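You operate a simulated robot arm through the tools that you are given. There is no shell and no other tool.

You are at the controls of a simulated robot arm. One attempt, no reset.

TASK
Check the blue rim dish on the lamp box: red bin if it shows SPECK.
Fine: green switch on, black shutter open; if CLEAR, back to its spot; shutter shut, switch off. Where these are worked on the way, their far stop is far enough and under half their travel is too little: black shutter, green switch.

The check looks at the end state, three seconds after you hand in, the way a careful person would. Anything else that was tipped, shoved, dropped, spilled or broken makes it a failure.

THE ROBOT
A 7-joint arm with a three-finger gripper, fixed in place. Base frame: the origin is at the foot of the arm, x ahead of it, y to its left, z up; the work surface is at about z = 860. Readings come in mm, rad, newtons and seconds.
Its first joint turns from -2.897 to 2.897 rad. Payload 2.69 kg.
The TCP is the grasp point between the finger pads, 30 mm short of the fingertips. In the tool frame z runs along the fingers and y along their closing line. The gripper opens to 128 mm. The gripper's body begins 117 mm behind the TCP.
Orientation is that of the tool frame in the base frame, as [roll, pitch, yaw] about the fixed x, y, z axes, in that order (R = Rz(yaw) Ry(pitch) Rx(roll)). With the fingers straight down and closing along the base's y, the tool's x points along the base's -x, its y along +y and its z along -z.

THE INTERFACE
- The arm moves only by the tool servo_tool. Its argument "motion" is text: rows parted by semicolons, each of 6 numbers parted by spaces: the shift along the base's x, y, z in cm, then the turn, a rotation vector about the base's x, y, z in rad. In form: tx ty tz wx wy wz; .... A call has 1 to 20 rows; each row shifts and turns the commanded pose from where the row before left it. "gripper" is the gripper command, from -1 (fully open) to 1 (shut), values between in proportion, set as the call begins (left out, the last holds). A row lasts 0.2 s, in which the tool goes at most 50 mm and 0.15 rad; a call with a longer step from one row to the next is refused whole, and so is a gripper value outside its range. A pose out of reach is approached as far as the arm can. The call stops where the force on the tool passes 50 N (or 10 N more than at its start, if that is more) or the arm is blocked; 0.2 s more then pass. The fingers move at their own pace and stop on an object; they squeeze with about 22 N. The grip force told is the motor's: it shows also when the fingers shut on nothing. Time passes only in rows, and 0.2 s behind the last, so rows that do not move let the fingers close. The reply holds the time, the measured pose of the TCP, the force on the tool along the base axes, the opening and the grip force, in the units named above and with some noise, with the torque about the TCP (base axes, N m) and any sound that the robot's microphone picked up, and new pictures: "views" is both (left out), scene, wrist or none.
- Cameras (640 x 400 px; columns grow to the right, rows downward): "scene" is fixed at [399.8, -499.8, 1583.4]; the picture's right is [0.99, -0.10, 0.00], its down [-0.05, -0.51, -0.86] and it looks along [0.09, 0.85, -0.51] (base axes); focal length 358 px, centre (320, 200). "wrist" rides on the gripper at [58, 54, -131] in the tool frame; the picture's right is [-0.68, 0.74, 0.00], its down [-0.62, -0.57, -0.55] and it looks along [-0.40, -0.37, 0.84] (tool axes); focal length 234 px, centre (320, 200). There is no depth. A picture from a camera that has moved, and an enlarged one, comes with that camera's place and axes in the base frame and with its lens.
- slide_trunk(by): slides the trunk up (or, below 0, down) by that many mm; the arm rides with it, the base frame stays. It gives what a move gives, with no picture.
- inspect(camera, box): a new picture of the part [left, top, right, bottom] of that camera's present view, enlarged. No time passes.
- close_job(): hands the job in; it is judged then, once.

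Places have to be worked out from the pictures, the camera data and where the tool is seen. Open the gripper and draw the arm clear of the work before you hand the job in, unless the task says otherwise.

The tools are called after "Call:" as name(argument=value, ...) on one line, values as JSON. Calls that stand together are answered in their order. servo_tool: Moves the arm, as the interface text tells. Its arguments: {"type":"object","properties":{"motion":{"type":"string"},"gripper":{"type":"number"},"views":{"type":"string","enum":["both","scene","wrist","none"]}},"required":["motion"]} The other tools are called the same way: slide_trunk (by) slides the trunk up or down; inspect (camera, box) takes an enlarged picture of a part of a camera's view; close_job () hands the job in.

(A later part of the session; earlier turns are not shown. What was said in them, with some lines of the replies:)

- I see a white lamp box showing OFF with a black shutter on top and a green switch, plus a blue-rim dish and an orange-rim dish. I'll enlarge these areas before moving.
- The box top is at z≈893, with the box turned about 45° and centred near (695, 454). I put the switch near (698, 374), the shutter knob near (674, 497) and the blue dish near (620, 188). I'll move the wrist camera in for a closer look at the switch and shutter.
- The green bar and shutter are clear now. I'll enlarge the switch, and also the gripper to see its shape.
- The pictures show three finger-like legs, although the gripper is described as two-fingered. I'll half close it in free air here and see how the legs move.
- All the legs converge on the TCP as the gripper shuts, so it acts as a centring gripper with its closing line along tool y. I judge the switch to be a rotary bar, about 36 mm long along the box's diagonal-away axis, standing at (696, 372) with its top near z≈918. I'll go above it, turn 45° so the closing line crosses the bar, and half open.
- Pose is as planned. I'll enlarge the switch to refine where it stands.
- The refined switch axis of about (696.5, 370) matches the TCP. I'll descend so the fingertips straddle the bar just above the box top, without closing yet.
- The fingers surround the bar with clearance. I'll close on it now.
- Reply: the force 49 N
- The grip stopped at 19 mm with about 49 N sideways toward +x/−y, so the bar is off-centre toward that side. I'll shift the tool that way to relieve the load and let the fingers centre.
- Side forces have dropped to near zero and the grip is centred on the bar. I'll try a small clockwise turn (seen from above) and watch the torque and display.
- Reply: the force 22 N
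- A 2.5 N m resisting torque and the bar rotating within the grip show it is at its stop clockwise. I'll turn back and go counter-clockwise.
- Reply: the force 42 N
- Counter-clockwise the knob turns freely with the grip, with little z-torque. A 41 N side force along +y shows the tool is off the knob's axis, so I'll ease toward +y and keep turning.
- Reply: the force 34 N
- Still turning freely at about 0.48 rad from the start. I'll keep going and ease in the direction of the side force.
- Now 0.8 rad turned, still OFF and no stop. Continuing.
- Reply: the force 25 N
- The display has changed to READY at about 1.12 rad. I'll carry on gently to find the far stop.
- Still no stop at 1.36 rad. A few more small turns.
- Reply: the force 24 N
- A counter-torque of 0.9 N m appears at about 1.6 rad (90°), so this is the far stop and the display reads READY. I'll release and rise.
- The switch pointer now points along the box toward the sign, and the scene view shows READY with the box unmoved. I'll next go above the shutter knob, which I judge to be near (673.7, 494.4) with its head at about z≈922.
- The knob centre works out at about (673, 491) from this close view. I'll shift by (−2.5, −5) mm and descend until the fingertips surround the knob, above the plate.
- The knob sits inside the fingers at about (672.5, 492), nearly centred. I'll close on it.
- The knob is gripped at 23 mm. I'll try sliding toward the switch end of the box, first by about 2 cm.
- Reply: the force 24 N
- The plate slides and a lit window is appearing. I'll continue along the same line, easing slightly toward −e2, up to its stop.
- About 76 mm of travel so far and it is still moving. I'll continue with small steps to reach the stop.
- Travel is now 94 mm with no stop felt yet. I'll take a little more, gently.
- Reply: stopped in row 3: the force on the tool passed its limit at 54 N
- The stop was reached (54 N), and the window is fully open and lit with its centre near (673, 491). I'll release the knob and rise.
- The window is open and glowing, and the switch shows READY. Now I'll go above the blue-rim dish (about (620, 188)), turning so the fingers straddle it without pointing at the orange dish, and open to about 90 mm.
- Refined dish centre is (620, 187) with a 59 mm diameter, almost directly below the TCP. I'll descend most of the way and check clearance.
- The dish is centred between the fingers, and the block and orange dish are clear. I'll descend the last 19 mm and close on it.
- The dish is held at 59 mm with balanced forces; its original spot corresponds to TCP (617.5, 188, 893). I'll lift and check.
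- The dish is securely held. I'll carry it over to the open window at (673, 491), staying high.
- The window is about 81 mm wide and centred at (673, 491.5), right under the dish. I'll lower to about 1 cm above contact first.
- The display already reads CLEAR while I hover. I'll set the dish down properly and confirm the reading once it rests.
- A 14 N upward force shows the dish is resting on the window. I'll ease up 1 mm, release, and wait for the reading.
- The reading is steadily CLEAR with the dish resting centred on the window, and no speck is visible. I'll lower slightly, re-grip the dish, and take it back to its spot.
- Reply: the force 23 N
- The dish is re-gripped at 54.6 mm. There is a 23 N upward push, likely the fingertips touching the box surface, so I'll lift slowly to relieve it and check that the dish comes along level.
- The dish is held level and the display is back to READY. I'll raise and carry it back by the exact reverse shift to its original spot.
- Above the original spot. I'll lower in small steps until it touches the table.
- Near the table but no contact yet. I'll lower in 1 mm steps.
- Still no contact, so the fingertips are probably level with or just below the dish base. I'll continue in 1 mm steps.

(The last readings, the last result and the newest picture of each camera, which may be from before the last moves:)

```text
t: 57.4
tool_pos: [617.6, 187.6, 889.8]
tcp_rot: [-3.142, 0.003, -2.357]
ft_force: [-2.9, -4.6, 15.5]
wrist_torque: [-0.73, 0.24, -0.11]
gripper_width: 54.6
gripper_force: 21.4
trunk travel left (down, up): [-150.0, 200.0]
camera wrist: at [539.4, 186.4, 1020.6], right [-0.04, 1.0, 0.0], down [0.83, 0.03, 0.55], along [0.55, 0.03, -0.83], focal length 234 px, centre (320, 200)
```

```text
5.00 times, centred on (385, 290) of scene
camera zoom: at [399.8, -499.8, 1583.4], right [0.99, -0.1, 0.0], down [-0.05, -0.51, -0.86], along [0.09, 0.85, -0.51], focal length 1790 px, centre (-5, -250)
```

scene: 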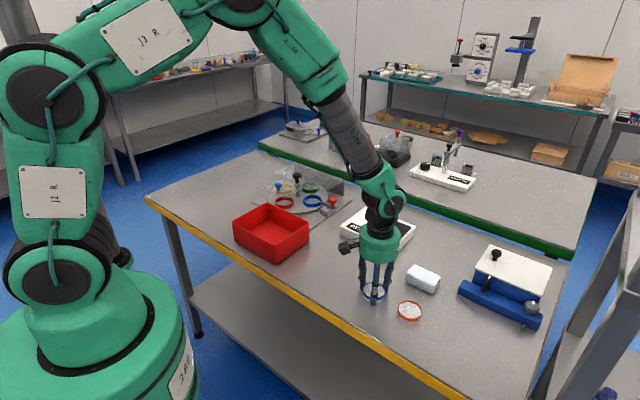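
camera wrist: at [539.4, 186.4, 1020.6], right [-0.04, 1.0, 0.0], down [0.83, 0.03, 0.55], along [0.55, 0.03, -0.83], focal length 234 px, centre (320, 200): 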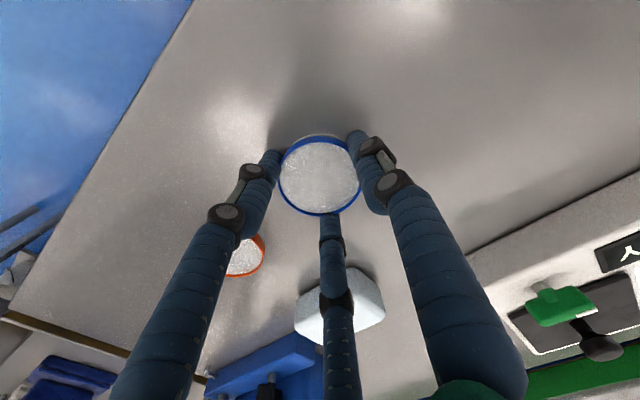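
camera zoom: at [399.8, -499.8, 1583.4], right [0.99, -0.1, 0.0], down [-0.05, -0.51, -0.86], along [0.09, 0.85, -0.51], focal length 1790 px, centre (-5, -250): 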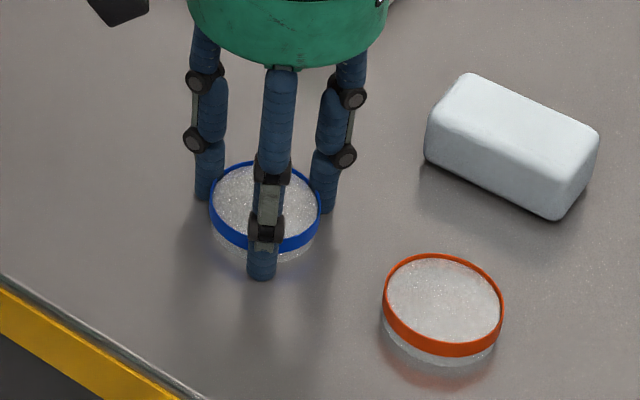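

Contact is felt (15 N), with the fingertips on the table and the dish level at its spot. I'll release gradually, then open.

Call:
servo_tool(motion="0 0 0.05 0 0 0; 0 0 0 0 0 0", gripper=0.06, views="none")

Call:
servo_tool(motion="0 0 0.1 0 0 0; 0 0 0 0 0 0; 0 0 0 0 0 0", gripper=-0.4)

Call:
inspect(camera="scene", box=[340, 250, 430, 330])

Call:
inspect(camera="wrist", box=[200, 80, 440, 270])

```text
t: 58.0
tool_pos: [619.0, 188.5, 889.8]
tcp_rot: [-3.141, 0.003, -2.357]
ft_force: [0.3, 2.0, 5.3]
wrist_torque: [-0.01, 0.13, -0.16]
gripper_width: 60.6
gripper_force: 0.0
trunk travel left (down, up): [-150.0, 200.0]
```

```text
t: 58.8
tool_pos: [619.3, 188.7, 890.4]
tcp_rot: [3.141, 0.002, -2.356]
ft_force: [-0.4, -0.3, -0.7]
wrist_torque: [0.0, 0.0, 0.02]
gripper_width: 89.7
gripper_force: 0.2
trunk travel left (down, up): [-150.0, 200.0]
camera wrist: at [540.0, 186.6, 1021.1], right [-0.04, 1.0, 0.0], down [0.83, 0.03, 0.55], along [0.55, 0.03, -0.84], focal length 234 px, centre (320, 200)
```

scene: 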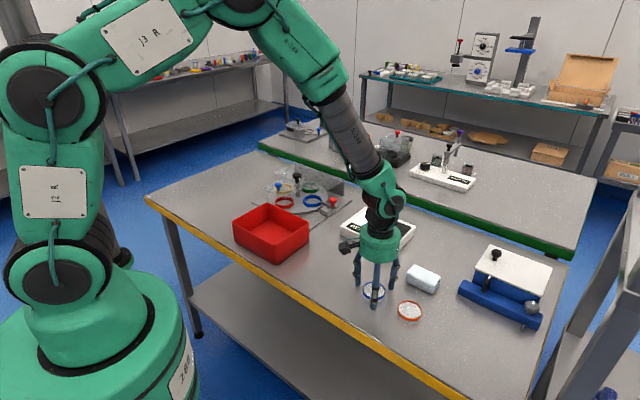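
wrist: 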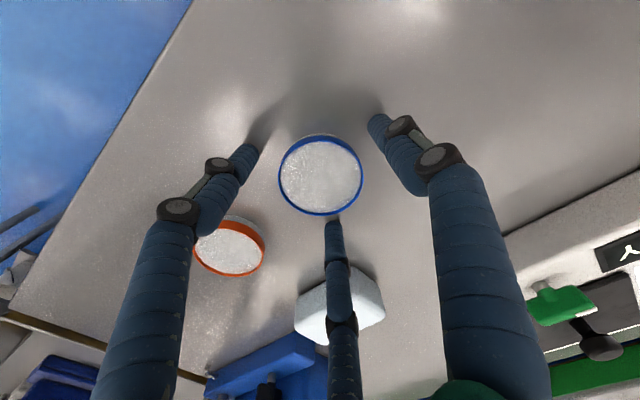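

```text
5.00 times, centred on (385, 290) of scene
camera zoom: at [399.8, -499.8, 1583.4], right [0.99, -0.1, 0.0], down [-0.05, -0.51, -0.86], along [0.09, 0.85, -0.51], focal length 1790 px, centre (-5, -250)
```

zoom: 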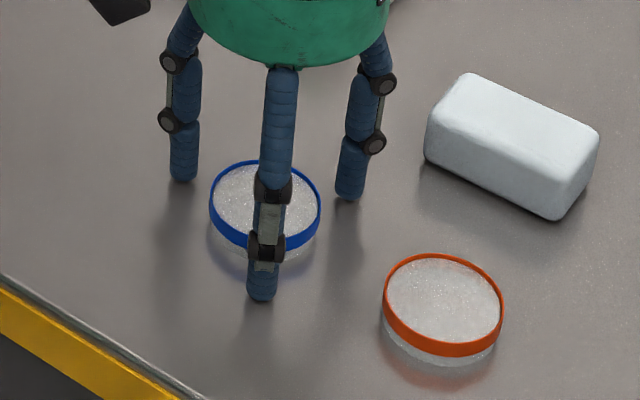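

```text
2.11 times, centred on (320, 175) of wrist
camera zoom: at [540.0, 186.6, 1021.1], right [-0.04, 1.0, 0.0], down [0.83, 0.03, 0.55], along [0.55, 0.03, -0.84], focal length 493 px, centre (320, 253)
```

zoom: 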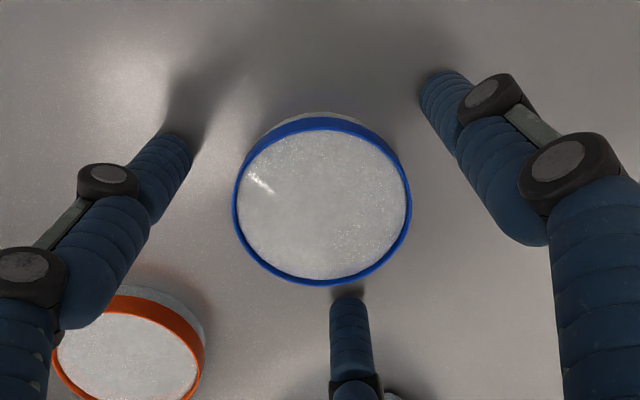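

The dish is standing level at its spot. I'll rise straight up, then go back over to the shutter knob at about (738, 421), turning to the earlier yaw of about −0.8.

Call:
servo_tool(motion="0 0 2 0 0 0; 0 0 4 0 0 0; 0 0 4 0 0 0; 0 0 4 0 0 0; 1 1.93 0 0 0 0.13; 1 1.93 0 0 0 0.13; 1 1.93 0 0 0 0.13; 1 1.93 0 0 0 0.13; 1 1.93 0 0 0 0.13; 1 1.93 0 0 0 0.13; 1 1.93 0 0 0 0.13; 1 1.93 0 0 0 0.13; 1 1.93 0 0 0 0.13; 1 1.93 0 0 0 0.13; 1 1.93 0 0 0 0.13; 1 1.93 0 0 0 0.13; 0 0 0 0 0 0", gripper=-0.4)

Call:
inspect(camera="scene", box=[340, 240, 480, 328])

Call:
inspect(camera="wrist", box=[230, 20, 470, 230])

```text
t: 62.4
tool_pos: [739.3, 419.6, 1028.4]
tcp_rot: [3.139, 0.003, -0.794]
ft_force: [-1.1, 0.9, -0.4]
wrist_torque: [-0.02, 0.01, -0.01]
gripper_width: 89.7
gripper_force: 0.0
trunk travel left (down, up): [-150.0, 200.0]
camera wrist: at [742.8, 343.1, 1160.3], right [-1.0, -0.03, 0.0], down [-0.03, 0.83, 0.55], along [-0.02, 0.55, -0.84], focal length 234 px, centre (320, 200)
```

scene: 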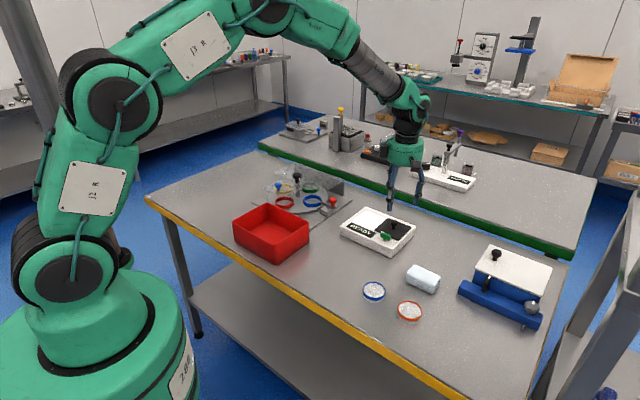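
wrist: 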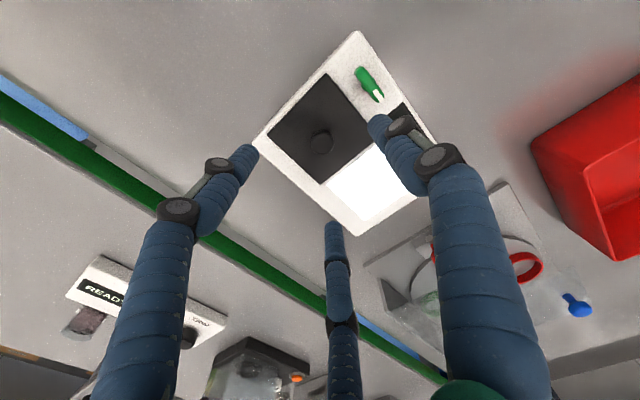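

```text
4.55 times, centred on (410, 284) of scene
camera zoom: at [399.8, -499.8, 1583.4], right [0.99, -0.1, 0.0], down [-0.05, -0.51, -0.86], along [0.09, 0.85, -0.51], focal length 1627 px, centre (-89, -182)
```

zoom: 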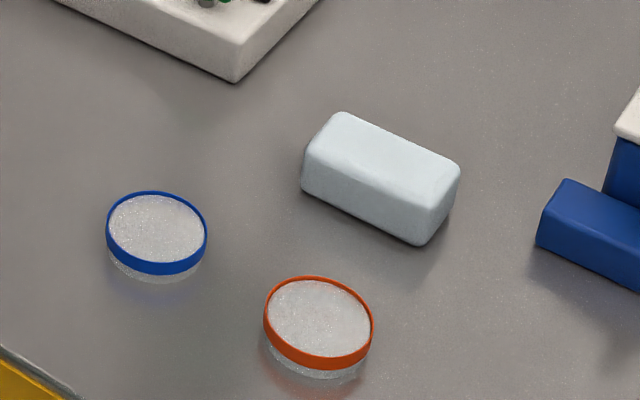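

```text
1.90 times, centred on (350, 125) of wrist
camera zoom: at [742.8, 343.1, 1160.3], right [-1.0, -0.03, 0.0], down [-0.03, 0.83, 0.55], along [-0.02, 0.55, -0.84], focal length 446 px, centre (263, 343)
```

zoom: 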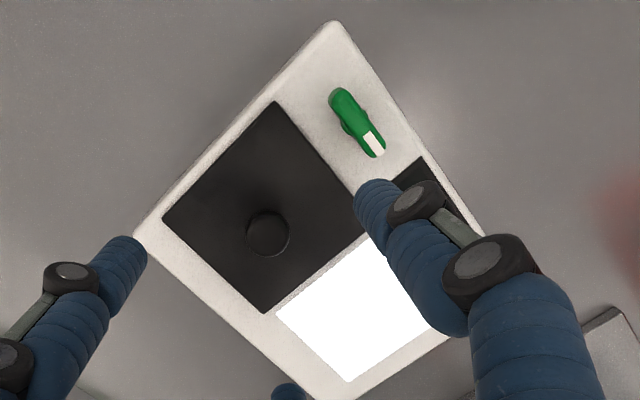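

The dish is standing within about 5 mm of where it began, and the other items are undisturbed. Now I'll descend on the shutter knob (about (738, 422)) with a 57 mm opening.

Call:
servo_tool(motion="-0.1 0.2 0 0 0 0; 0 0 -3 0 0 0; 0 0 -2.5 0 0 0; 0 0 -1.8 0 0 0; 0 0 -1.2 0 0 0; 0 0 -0.8 0 0 0; 0 0 0 0 0 0", gripper=0.1)

Call:
inspect(camera="wrist", box=[250, 80, 400, 230])

```text
t: 64.0
tool_pos: [735.7, 420.7, 935.6]
tcp_rot: [-3.141, 0.003, -0.795]
ft_force: [-0.3, 0.5, -0.9]
wrist_torque: [-0.04, 0.03, 0.01]
gripper_width: 57.8
gripper_force: 0.1
trunk travel left (down, up): [-150.0, 200.0]
camera wrist: at [740.0, 344.1, 1067.5], right [-1.0, -0.03, 0.0], down [-0.03, 0.83, 0.55], along [-0.02, 0.55, -0.84], focal length 234 px, centre (320, 200)
```

scene: 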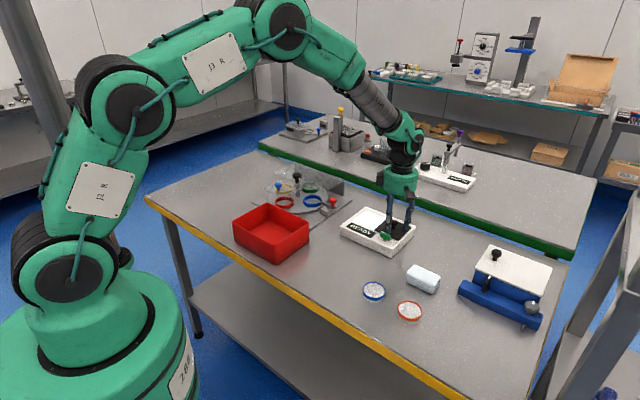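
wrist: 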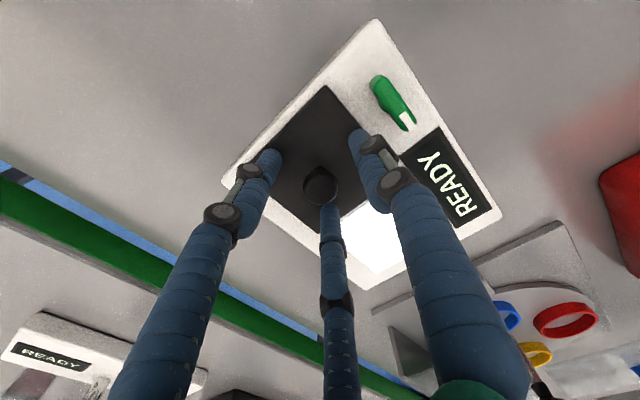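

```text
2.67 times, centred on (325, 155) of wrist
camera zoom: at [740.0, 344.1, 1067.5], right [-1.0, -0.03, 0.0], down [-0.03, 0.83, 0.55], along [-0.02, 0.55, -0.84], focal length 624 px, centre (307, 320)
```

zoom: 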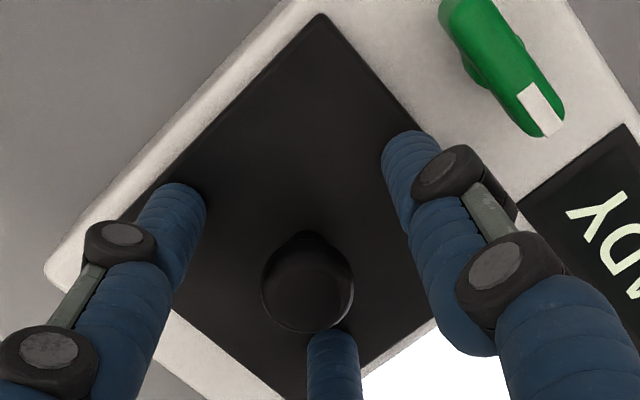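

The knob is about 5 mm toward +y of the TCP. I'll shift to centre and then grip.

Call:
servo_tool(motion="0.1 0.4 0 0 0 0; 0 0 0 0 0 0", views="none")

Call:
servo_tool(motion="0 0 0 0 0 0; 0 0 0 0 0 0; 0 0 0 0 0 0", gripper=1, views="wrist")

```text
t: 64.5
tool_pos: [736.6, 425.0, 935.5]
tcp_rot: [3.141, 0.004, -0.795]
ft_force: [0.2, 0.0, -0.4]
wrist_torque: [0.03, 0.0, -0.01]
gripper_width: 57.7
gripper_force: 0.1
trunk travel left (down, up): [-150.0, 200.0]
```

```text
t: 65.3
tool_pos: [736.1, 425.2, 935.3]
tcp_rot: [3.141, 0.002, -0.795]
ft_force: [-11.0, -11.5, -0.4]
wrist_torque: [-0.12, 0.08, -0.4]
gripper_width: 21.6
gripper_force: 45.7
trunk travel left (down, up): [-150.0, 200.0]
camera wrist: at [739.6, 347.2, 1067.1], right [-1.0, -0.03, 0.0], down [-0.02, 0.84, 0.55], along [-0.02, 0.55, -0.84], focal length 234 px, centre (320, 200)
```

wrist: 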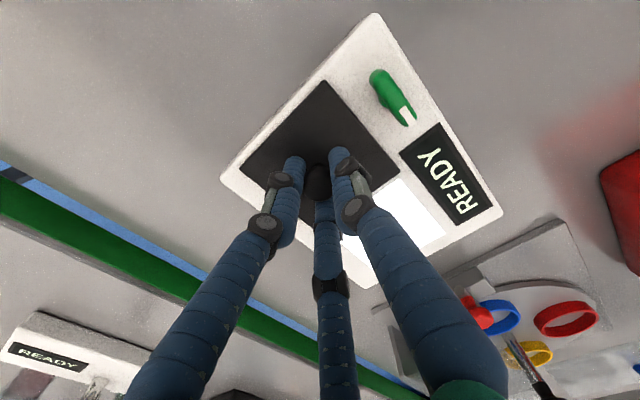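

Gripped the knob. I'll slide the shutter back along the box, easing for side force.

Call:
servo_tool(motion="-0.45 0.35 0 0 0 0; -0.4 0.35 0 0 0 0; -0.4 0.4 0 0 0 0; -0.4 0.4 0 0 0 0; -0.4 0.4 0 0 0 0; -0.4 0.4 0 0 0 0; -0.4 0.4 0 0 0 0; -0.4 0.4 0 0 0 0; 0 0 0 0 0 0", views="wrist")

```text
t: 67.3
tool_pos: [704.6, 456.5, 935.0]
tcp_rot: [3.14, 0.006, -0.797]
ft_force: [-15.1, -15.7, -21.5]
wrist_torque: [0.17, -0.08, -0.39]
gripper_width: 21.2
gripper_force: 44.4
trunk travel left (down, up): [-150.0, 200.0]
camera wrist: at [708.0, 378.6, 1067.2], right [-1.0, -0.03, 0.01], down [-0.02, 0.84, 0.55], along [-0.02, 0.55, -0.84], focal length 234 px, centre (320, 200)
```

wrist: 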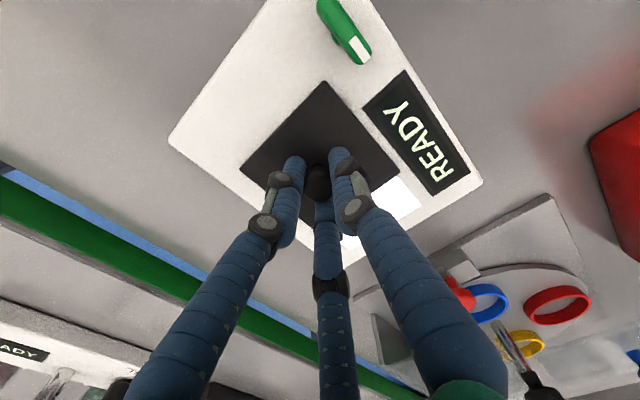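

It's sliding well. I'll continue, easing down 1 mm and toward −e2 slightly to relieve the forces.

Call:
servo_tool(motion="-0.45 0.3 -0.1 0 0 0; -0.45 0.35 -0.05 0 0 0; -0.4 0.4 0 0 0 0; -0.4 0.4 0 0 0 0; -0.4 0.4 0 0 0 0; -0.4 0.4 0 0 0 0; -0.3 0.3 0 0 0 0; 0 0 0 0 0 0", views="wrist")

```text
t: 69.2
tool_pos: [677.4, 480.5, 935.9]
tcp_rot: [-3.141, 0.005, -0.794]
ft_force: [-12.5, -12.7, -6.7]
wrist_torque: [-0.25, 0.22, -0.36]
gripper_width: 21.0
gripper_force: 44.9
trunk travel left (down, up): [-150.0, 200.0]
camera wrist: at [680.9, 404.5, 1067.0], right [-1.0, -0.03, 0.0], down [-0.03, 0.83, 0.55], along [-0.02, 0.55, -0.83], focal length 234 px, centre (320, 200)
```

wrist: 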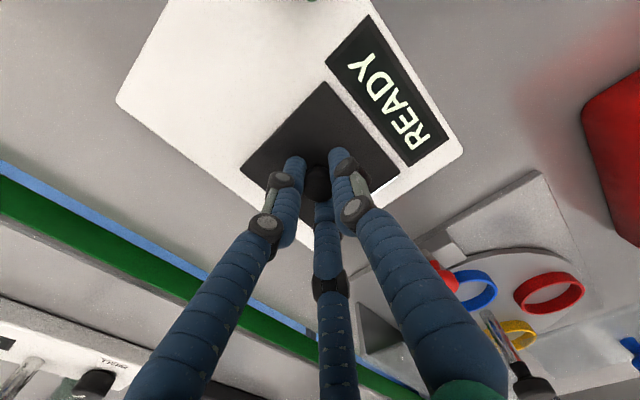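

Nearly closed. I'll continue in small steps to the closing stop.

Call:
servo_tool(motion="-0.25 0.2 0 0 0 0; -0.2 0.2 0 0 0 0; -0.2 0.2 0 0 0 0; -0.2 0.2 0 0 0 0; -0.2 0.2 0 0 0 0; -0.2 0.2 0 0 0 0; 0 0 0 0 0 0")

Call:
inspect(camera="scene", box=[320, 170, 440, 265])

```text
t: 70.5
tool_pos: [670.8, 487.7, 936.1]
tcp_rot: [-3.142, 0.002, -0.8]
ft_force: [9.1, -9.6, -1.4]
wrist_torque: [-0.92, 0.18, -0.13]
gripper_width: 21.1
gripper_force: 45.5
trunk travel left (down, up): [-150.0, 200.0]
stopped in row 6: the force on the tool passed its limit at 55 N (the readings are from after the stop); the commanded pose is now the measured one
camera wrist: at [673.6, 411.4, 1067.0], right [-1.0, -0.03, 0.0], down [-0.02, 0.84, 0.55], along [-0.02, 0.55, -0.84], focal length 234 px, centre (320, 200)
```

scene: 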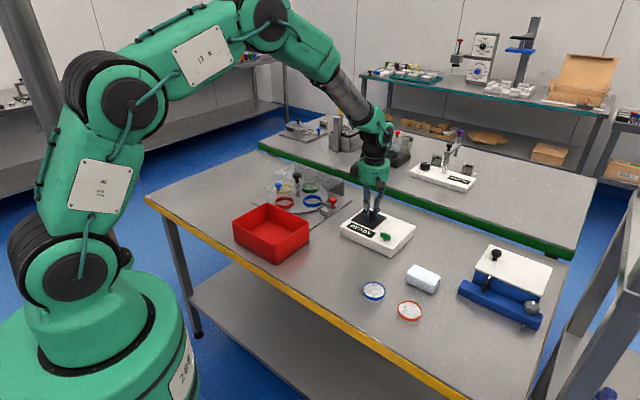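
wrist: 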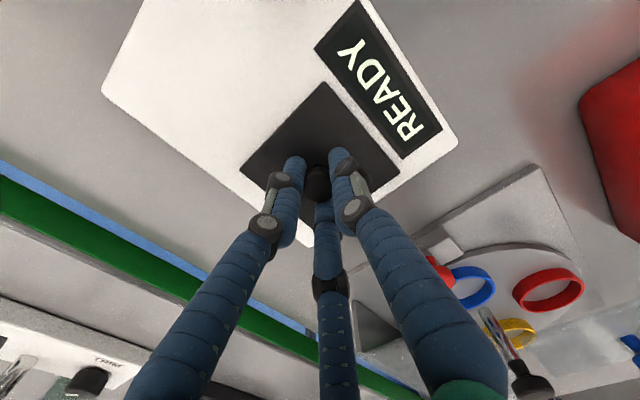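

```text
4.21 times, centred on (380, 218) of scene
camera zoom: at [399.8, -499.8, 1583.4], right [0.99, -0.1, 0.0], down [-0.05, -0.51, -0.86], along [0.09, 0.85, -0.51], focal length 1508 px, centre (67, 126)
```

zoom: 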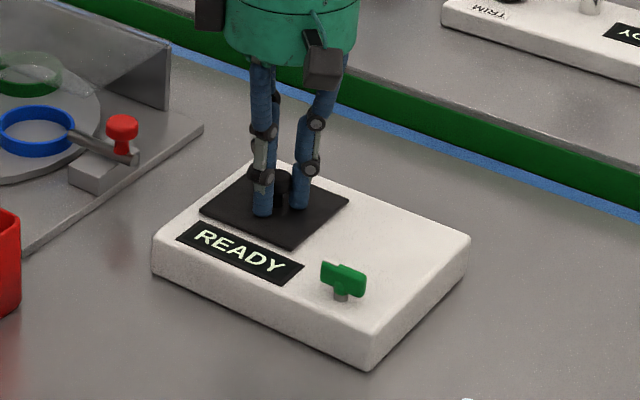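

The closing stop was reached and the window is fully covered. I'll release, rise, and move over to the green switch at about (697, 374).

Call:
servo_tool(motion="0 0 0 0 0 0; 0 0 0 0 0 0", gripper=0.1, views="none")

Call:
servo_tool(motion="0 0 2 0 0 0; 0 0 3 0 0 0; 0 0 3 0 0 0; 0.43 -1.9 0 0 0 0; 0.43 -1.9 0 0 0 0; 0.43 -1.9 0 0 0 0; 0.43 -1.9 0 0 0 0; 0.43 -1.9 0 0 0 0; 0.43 -1.9 0 0 0 0; 0 0 0 0 0 0")

Call:
inspect(camera="wrist", box=[250, 80, 400, 230])

```text
t: 71.1
tool_pos: [669.2, 489.6, 936.9]
tcp_rot: [-3.14, -0.001, -0.797]
ft_force: [-0.9, -0.6, 0.1]
wrist_torque: [0.02, 0.0, 0.02]
gripper_width: 57.8
gripper_force: 0.0
trunk travel left (down, up): [-150.0, 200.0]
```

```text
t: 73.3
tool_pos: [696.0, 377.1, 1017.9]
tcp_rot: [-3.14, -0.001, -0.796]
ft_force: [-0.1, -0.5, -0.1]
wrist_torque: [-0.03, 0.01, -0.01]
gripper_width: 57.1
gripper_force: 0.0
trunk travel left (down, up): [-150.0, 200.0]
camera wrist: at [698.0, 299.1, 1147.9], right [-1.0, -0.03, 0.0], down [-0.03, 0.84, 0.55], along [-0.02, 0.55, -0.84], focal length 234 px, centre (320, 200)
```

scene: 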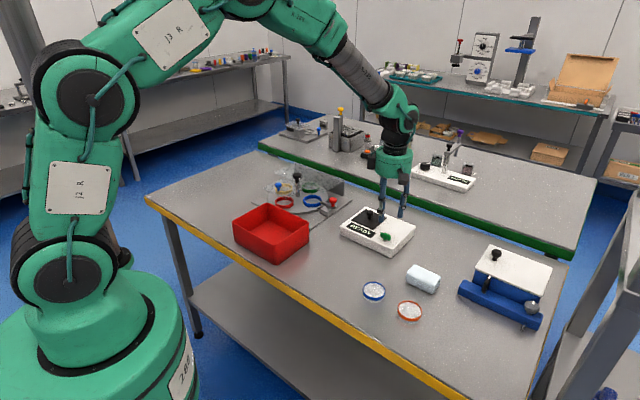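
wrist: 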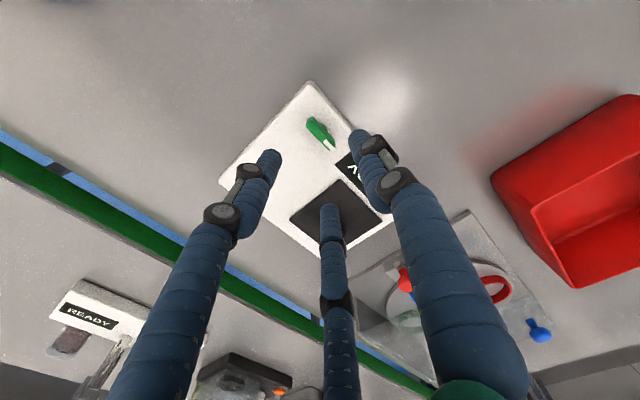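

```text
2.67 times, centred on (325, 155) of wrist
camera zoom: at [698.0, 299.1, 1147.9], right [-1.0, -0.03, 0.0], down [-0.03, 0.84, 0.55], along [-0.02, 0.55, -0.84], focal length 624 px, centre (307, 320)
```

zoom: 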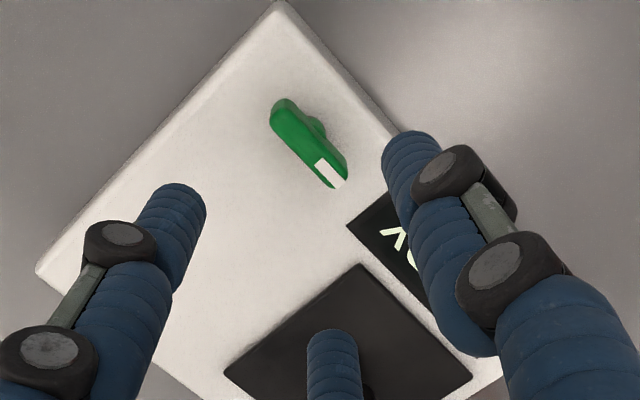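

The bar is centred at about (696, 373), and its pointer is along the box toward the sign as I left it. I'll descend around it and close.

Call:
servo_tool(motion="0.05 -0.3 0 0 0 0; 0 0 -3 0 0 0; 0 0 -2.5 0 0 0; 0 0 -1.5 0 0 0; 0 0 -1 0 0 0; 0 0 -0.5 0 0 0; 0 0 0 0 0 0", gripper=0.1, views="wrist")

Call:
inspect(camera="wrist", box=[250, 80, 400, 230])

```text
t: 74.9
tool_pos: [696.4, 373.0, 932.0]
tcp_rot: [-3.14, 0.002, -0.799]
ft_force: [0.7, 0.4, -0.2]
wrist_torque: [0.03, 0.0, 0.01]
gripper_width: 57.7
gripper_force: 0.1
trunk travel left (down, up): [-150.0, 200.0]
camera wrist: at [698.9, 296.1, 1063.3], right [-1.0, -0.03, 0.0], down [-0.03, 0.84, 0.55], along [-0.02, 0.55, -0.84], focal length 234 px, centre (320, 200)
```

wrist: 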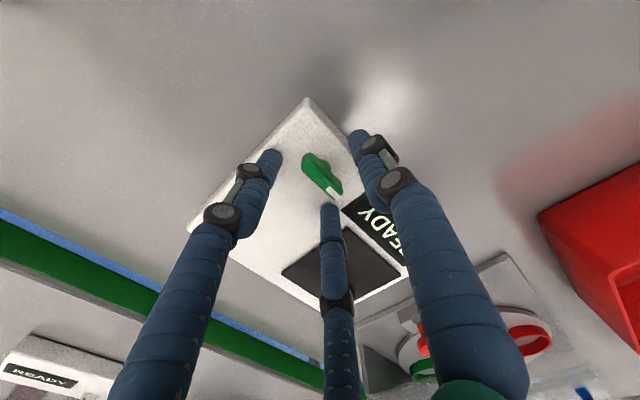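

```text
2.67 times, centred on (325, 155) of wrist
camera zoom: at [698.9, 296.1, 1063.3], right [-1.0, -0.03, 0.0], down [-0.03, 0.84, 0.55], along [-0.02, 0.55, -0.84], focal length 624 px, centre (307, 320)
```

zoom: 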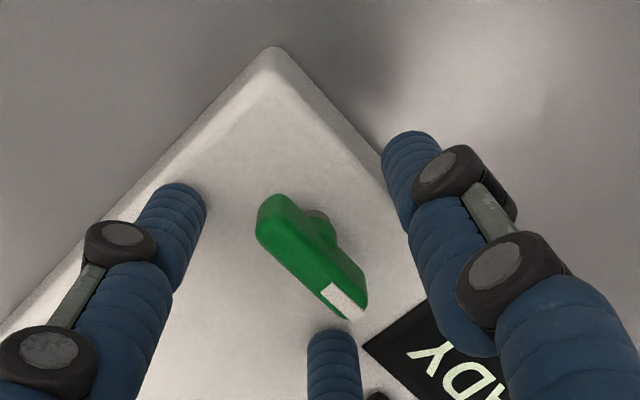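

The bar is well between the fingers. I'll close.

Call:
servo_tool(motion="0 0 0 0 0 0; 0 0 0 0 0 0; 0 0 0 0 0 0", gripper=1, views="none")

```text
t: 75.7
tool_pos: [696.4, 373.2, 932.5]
tcp_rot: [-3.138, -0.001, -0.8]
ft_force: [2.2, 1.5, -1.0]
wrist_torque: [-0.03, 0.37, 0.01]
gripper_width: 19.6
gripper_force: 44.6
trunk travel left (down, up): [-150.0, 200.0]
```

A well-centred grip with negligible forces. Now I'll turn clockwise back toward OFF.

Call:
servo_tool(motion="0 0 0 0 0 -0.08; 0 0 0 0 0 -0.08; 0 0 0 0 0 -0.08; 0 0 0 0 0 -0.08; 0 0 0 0 0 -0.08; 0 0 0 0 0 -0.08; 0 0 0 0 0 0", views="wrist")

```text
t: 77.3
tool_pos: [697.9, 372.6, 932.9]
tcp_rot: [-3.137, 0.0, -1.279]
ft_force: [24.3, -16.2, 11.6]
wrist_torque: [-1.08, -0.03, 0.12]
gripper_width: 19.4
gripper_force: 44.8
trunk travel left (down, up): [-150.0, 200.0]
camera wrist: at [663.1, 302.8, 1063.2], right [-0.9, 0.44, 0.0], down [0.36, 0.75, 0.55], along [0.24, 0.5, -0.83], focal length 234 px, centre (320, 200)
```

wrist: 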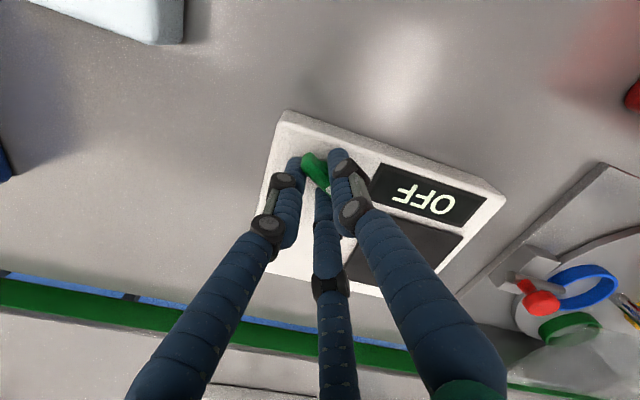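

The display now reads OFF. I'll continue to the far stop, easing for the side force.

Call:
servo_tool(motion="0.2 -0.12 0.05 0 0 0; 0 0 0 0 0 -0.08; 0 0 0 0 0 -0.08; 0 0 0 0 0 -0.08; 0 0 0 0 0 -0.08; 0 0 0 0 0 0", views="none")

```text
t: 78.7
tool_pos: [697.9, 371.4, 931.3]
tcp_rot: [-3.139, 0.0, -1.599]
ft_force: [17.7, -7.9, 14.8]
wrist_torque: [-0.12, 0.19, 0.05]
gripper_width: 19.5
gripper_force: 44.3
trunk travel left (down, up): [-150.0, 200.0]
```

Call:
servo_tool(motion="0.15 -0.05 0.05 0 0 0; 0 0 0 0 0 -0.08; 0 0 0 0 0 -0.08; 0 0 0 0 0 -0.08; 0 0 0 0 0 -0.08; 0 0 0 0 0 0", views="wrist")

```text
t: 80.1
tool_pos: [698.5, 369.9, 932.7]
tcp_rot: [-3.141, 0.001, -1.919]
ft_force: [11.1, -16.8, 4.8]
wrist_torque: [-0.01, -0.05, 0.1]
gripper_width: 19.1
gripper_force: 44.2
trunk travel left (down, up): [-150.0, 200.0]
camera wrist: at [628.9, 335.8, 1063.4], right [-0.46, 0.89, 0.0], down [0.74, 0.39, 0.55], along [0.49, 0.25, -0.84], focal length 234 px, centre (320, 200)
```

wrist: 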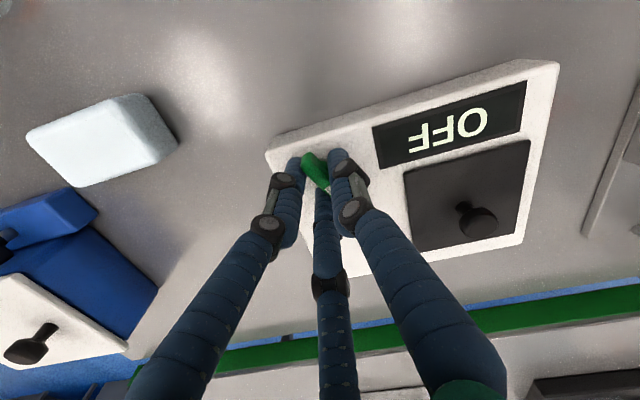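

Turned about 1.12 rad so far and still free. I'll go on to the stop near 1.57 rad.

Call:
servo_tool(motion="0.05 -0.15 0 0 0 0; 0 0 0 0 0 -0.08; 0 0 0 0 0 -0.08; 0 0 0 0 0 -0.08; 0 0 0 0 0 -0.08; 0 0 0 0 0 -0.06; 0 0 0 0 0 0", views="wrist")

```text
t: 81.7
tool_pos: [699.0, 368.2, 933.6]
tcp_rot: [-3.14, -0.002, -2.298]
ft_force: [-9.2, -16.9, 1.0]
wrist_torque: [-0.13, 0.65, 0.08]
gripper_width: 19.1
gripper_force: 45.0
trunk travel left (down, up): [-150.0, 200.0]
camera wrist: at [620.5, 363.1, 1063.4], right [-0.1, 0.99, 0.0], down [0.83, 0.09, 0.55], along [0.55, 0.05, -0.84], focal length 234 px, centre (320, 200)
```

wrist: 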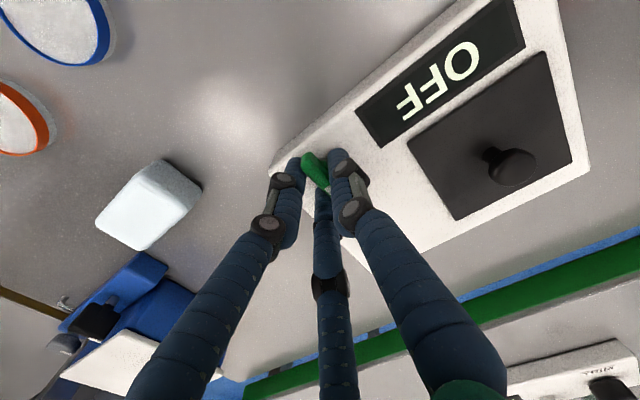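

Call:
servo_tool(motion="-0.05 -0.1 0 0 0 0; 0 0 0 0 0 -0.05; 0 0 0 0 0 -0.05; 0 0 0 0 0 0", views="none")

```text
t: 82.7
tool_pos: [698.7, 368.2, 932.8]
tcp_rot: [-3.14, 0.0, -2.395]
ft_force: [-5.4, -9.5, -8.1]
wrist_torque: [0.27, 0.09, 0.64]
gripper_width: 19.1
gripper_force: 44.3
trunk travel left (down, up): [-150.0, 200.0]
```

A counter-torque of 0.64 N m at the original angle shows the OFF stop is reached. I'll release and rise clear.

Call:
servo_tool(motion="0 0 0 0 0 0.03; 0 0 0 0 0 0; 0 0 0 0 0 0", gripper=0.1, views="none")

Call:
servo_tool(motion="0 0 2 0 0 0; 0 0 4 0 0 0; 0 0 4 0 0 0; 0 0 4 0 0 0; -1.5 -1 4 0 0 0; -1.5 -1 4 0 0 0; -1.5 -1 4 0 0 0; -1.5 -1 2 0 0 0; 0 0 0 0 0 0")

Call:
inspect(camera="scene", box=[320, 190, 440, 265])

Call:
inspect(camera="scene", box=[340, 240, 480, 328])

```text
t: 83.5
tool_pos: [698.8, 369.0, 932.6]
tcp_rot: [-3.139, 0.001, -2.367]
ft_force: [0.9, 0.4, 0.1]
wrist_torque: [-0.01, 0.02, 0.01]
gripper_width: 57.6
gripper_force: 0.1
trunk travel left (down, up): [-150.0, 200.0]
```

```text
t: 85.5
tool_pos: [641.2, 327.5, 1214.4]
tcp_rot: [-3.141, 0.0, -2.367]
ft_force: [-0.4, 0.6, 0.5]
wrist_torque: [0.02, -0.03, -0.05]
gripper_width: 57.4
gripper_force: 0.1
trunk travel left (down, up): [-150.0, 200.0]
camera wrist: at [561.7, 327.7, 1344.7], right [-0.03, 1.0, 0.0], down [0.83, 0.03, 0.55], along [0.55, 0.02, -0.84], focal length 234 px, centre (320, 200)
```

scene: 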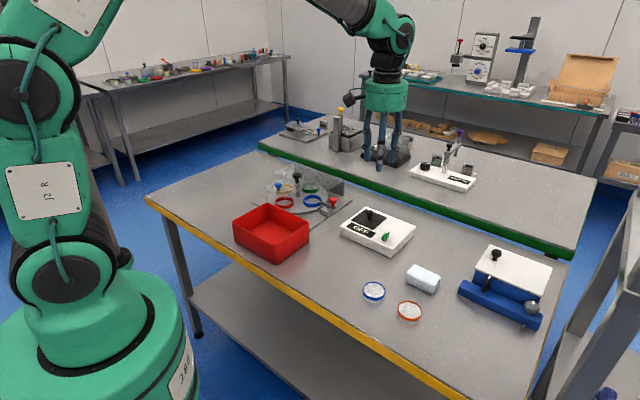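
wrist: 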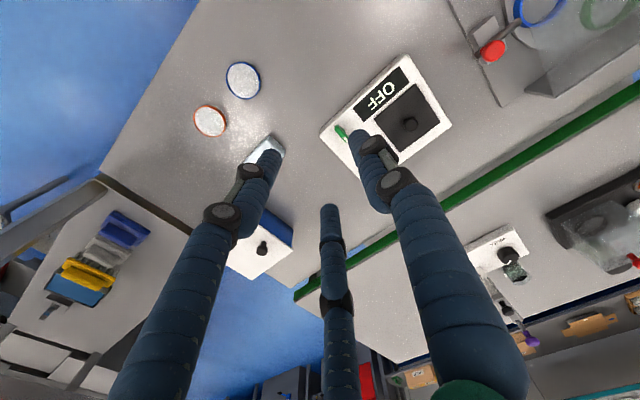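

```text
5.33 times, centred on (380, 228) of scene
camera zoom: at [399.8, -499.8, 1583.4], right [0.99, -0.1, 0.0], down [-0.05, -0.51, -0.86], along [0.09, 0.85, -0.51], focal length 1910 px, centre (0, 53)
```

zoom: 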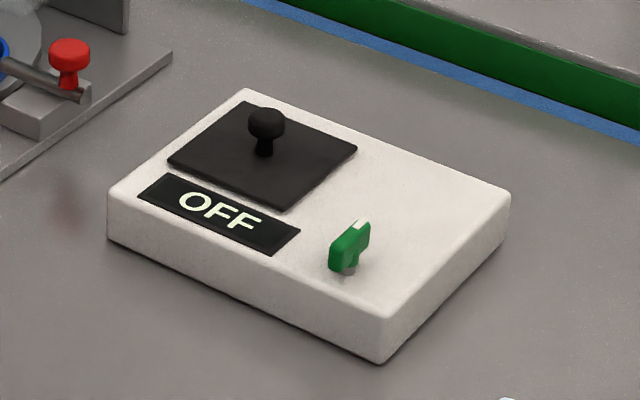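

```text
4.55 times, centred on (410, 284) of scene
camera zoom: at [399.8, -499.8, 1583.4], right [0.99, -0.1, 0.0], down [-0.05, -0.51, -0.86], along [0.09, 0.85, -0.51], focal length 1627 px, centre (-89, -182)
```

zoom: 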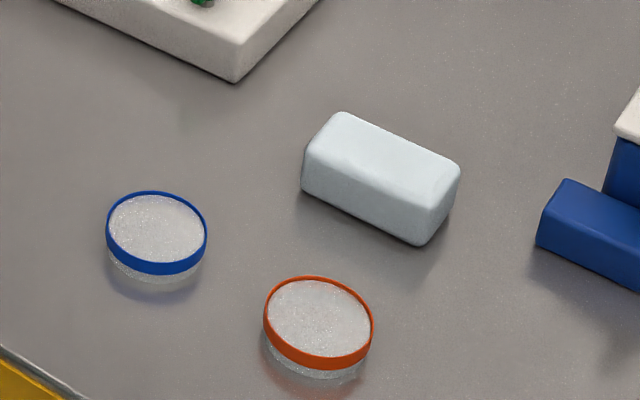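

The box matches its starting picture: shutter shut, switch back, display OFF. The dish is back within about 5 mm of its spot and everything else is undisturbed. I'll open the gripper fully, stay clear, then hand in.

Call:
servo_tool(motion="0 0 0 0 0 0; 0 0 0 0 0 0; 0 0 0 0 0 0", gripper=-1, views="none")

Call:
close_job()

```text
t: 86.3
tool_pos: [642.0, 328.7, 1212.3]
tcp_rot: [-3.141, -0.001, -2.367]
ft_force: [-0.5, 0.1, -0.3]
wrist_torque: [-0.02, -0.01, -0.01]
gripper_width: 127.9
gripper_force: 0.0
trunk travel left (down, up): [-150.0, 200.0]
```

```text
The job is handed in.
```

The blue rim dish read CLEAR on the lamp box, so I returned it to its spot rather than the red bin, and I've handed the job in.

- **Check:** I turned the green switch on to its far stop and opened the black shutter to its far stop. The dish rested on the lit window for about two seconds and the display stayed on CLEAR.
- **Dish:** it stands level about 5 mm from where it started, mostly toward the robot. I left it there rather than grip it again for a finer placement.
- **Lamp box:** the shutter is shut and the switch is back at its off stop. The display reads OFF, and the box looks the same as in the first picture.
- **Everything else:** in the last pictures, the orange-rim dish, the white block and the other items on the table showed no sign of being moved. The gripper is open and the arm is clear of the work.
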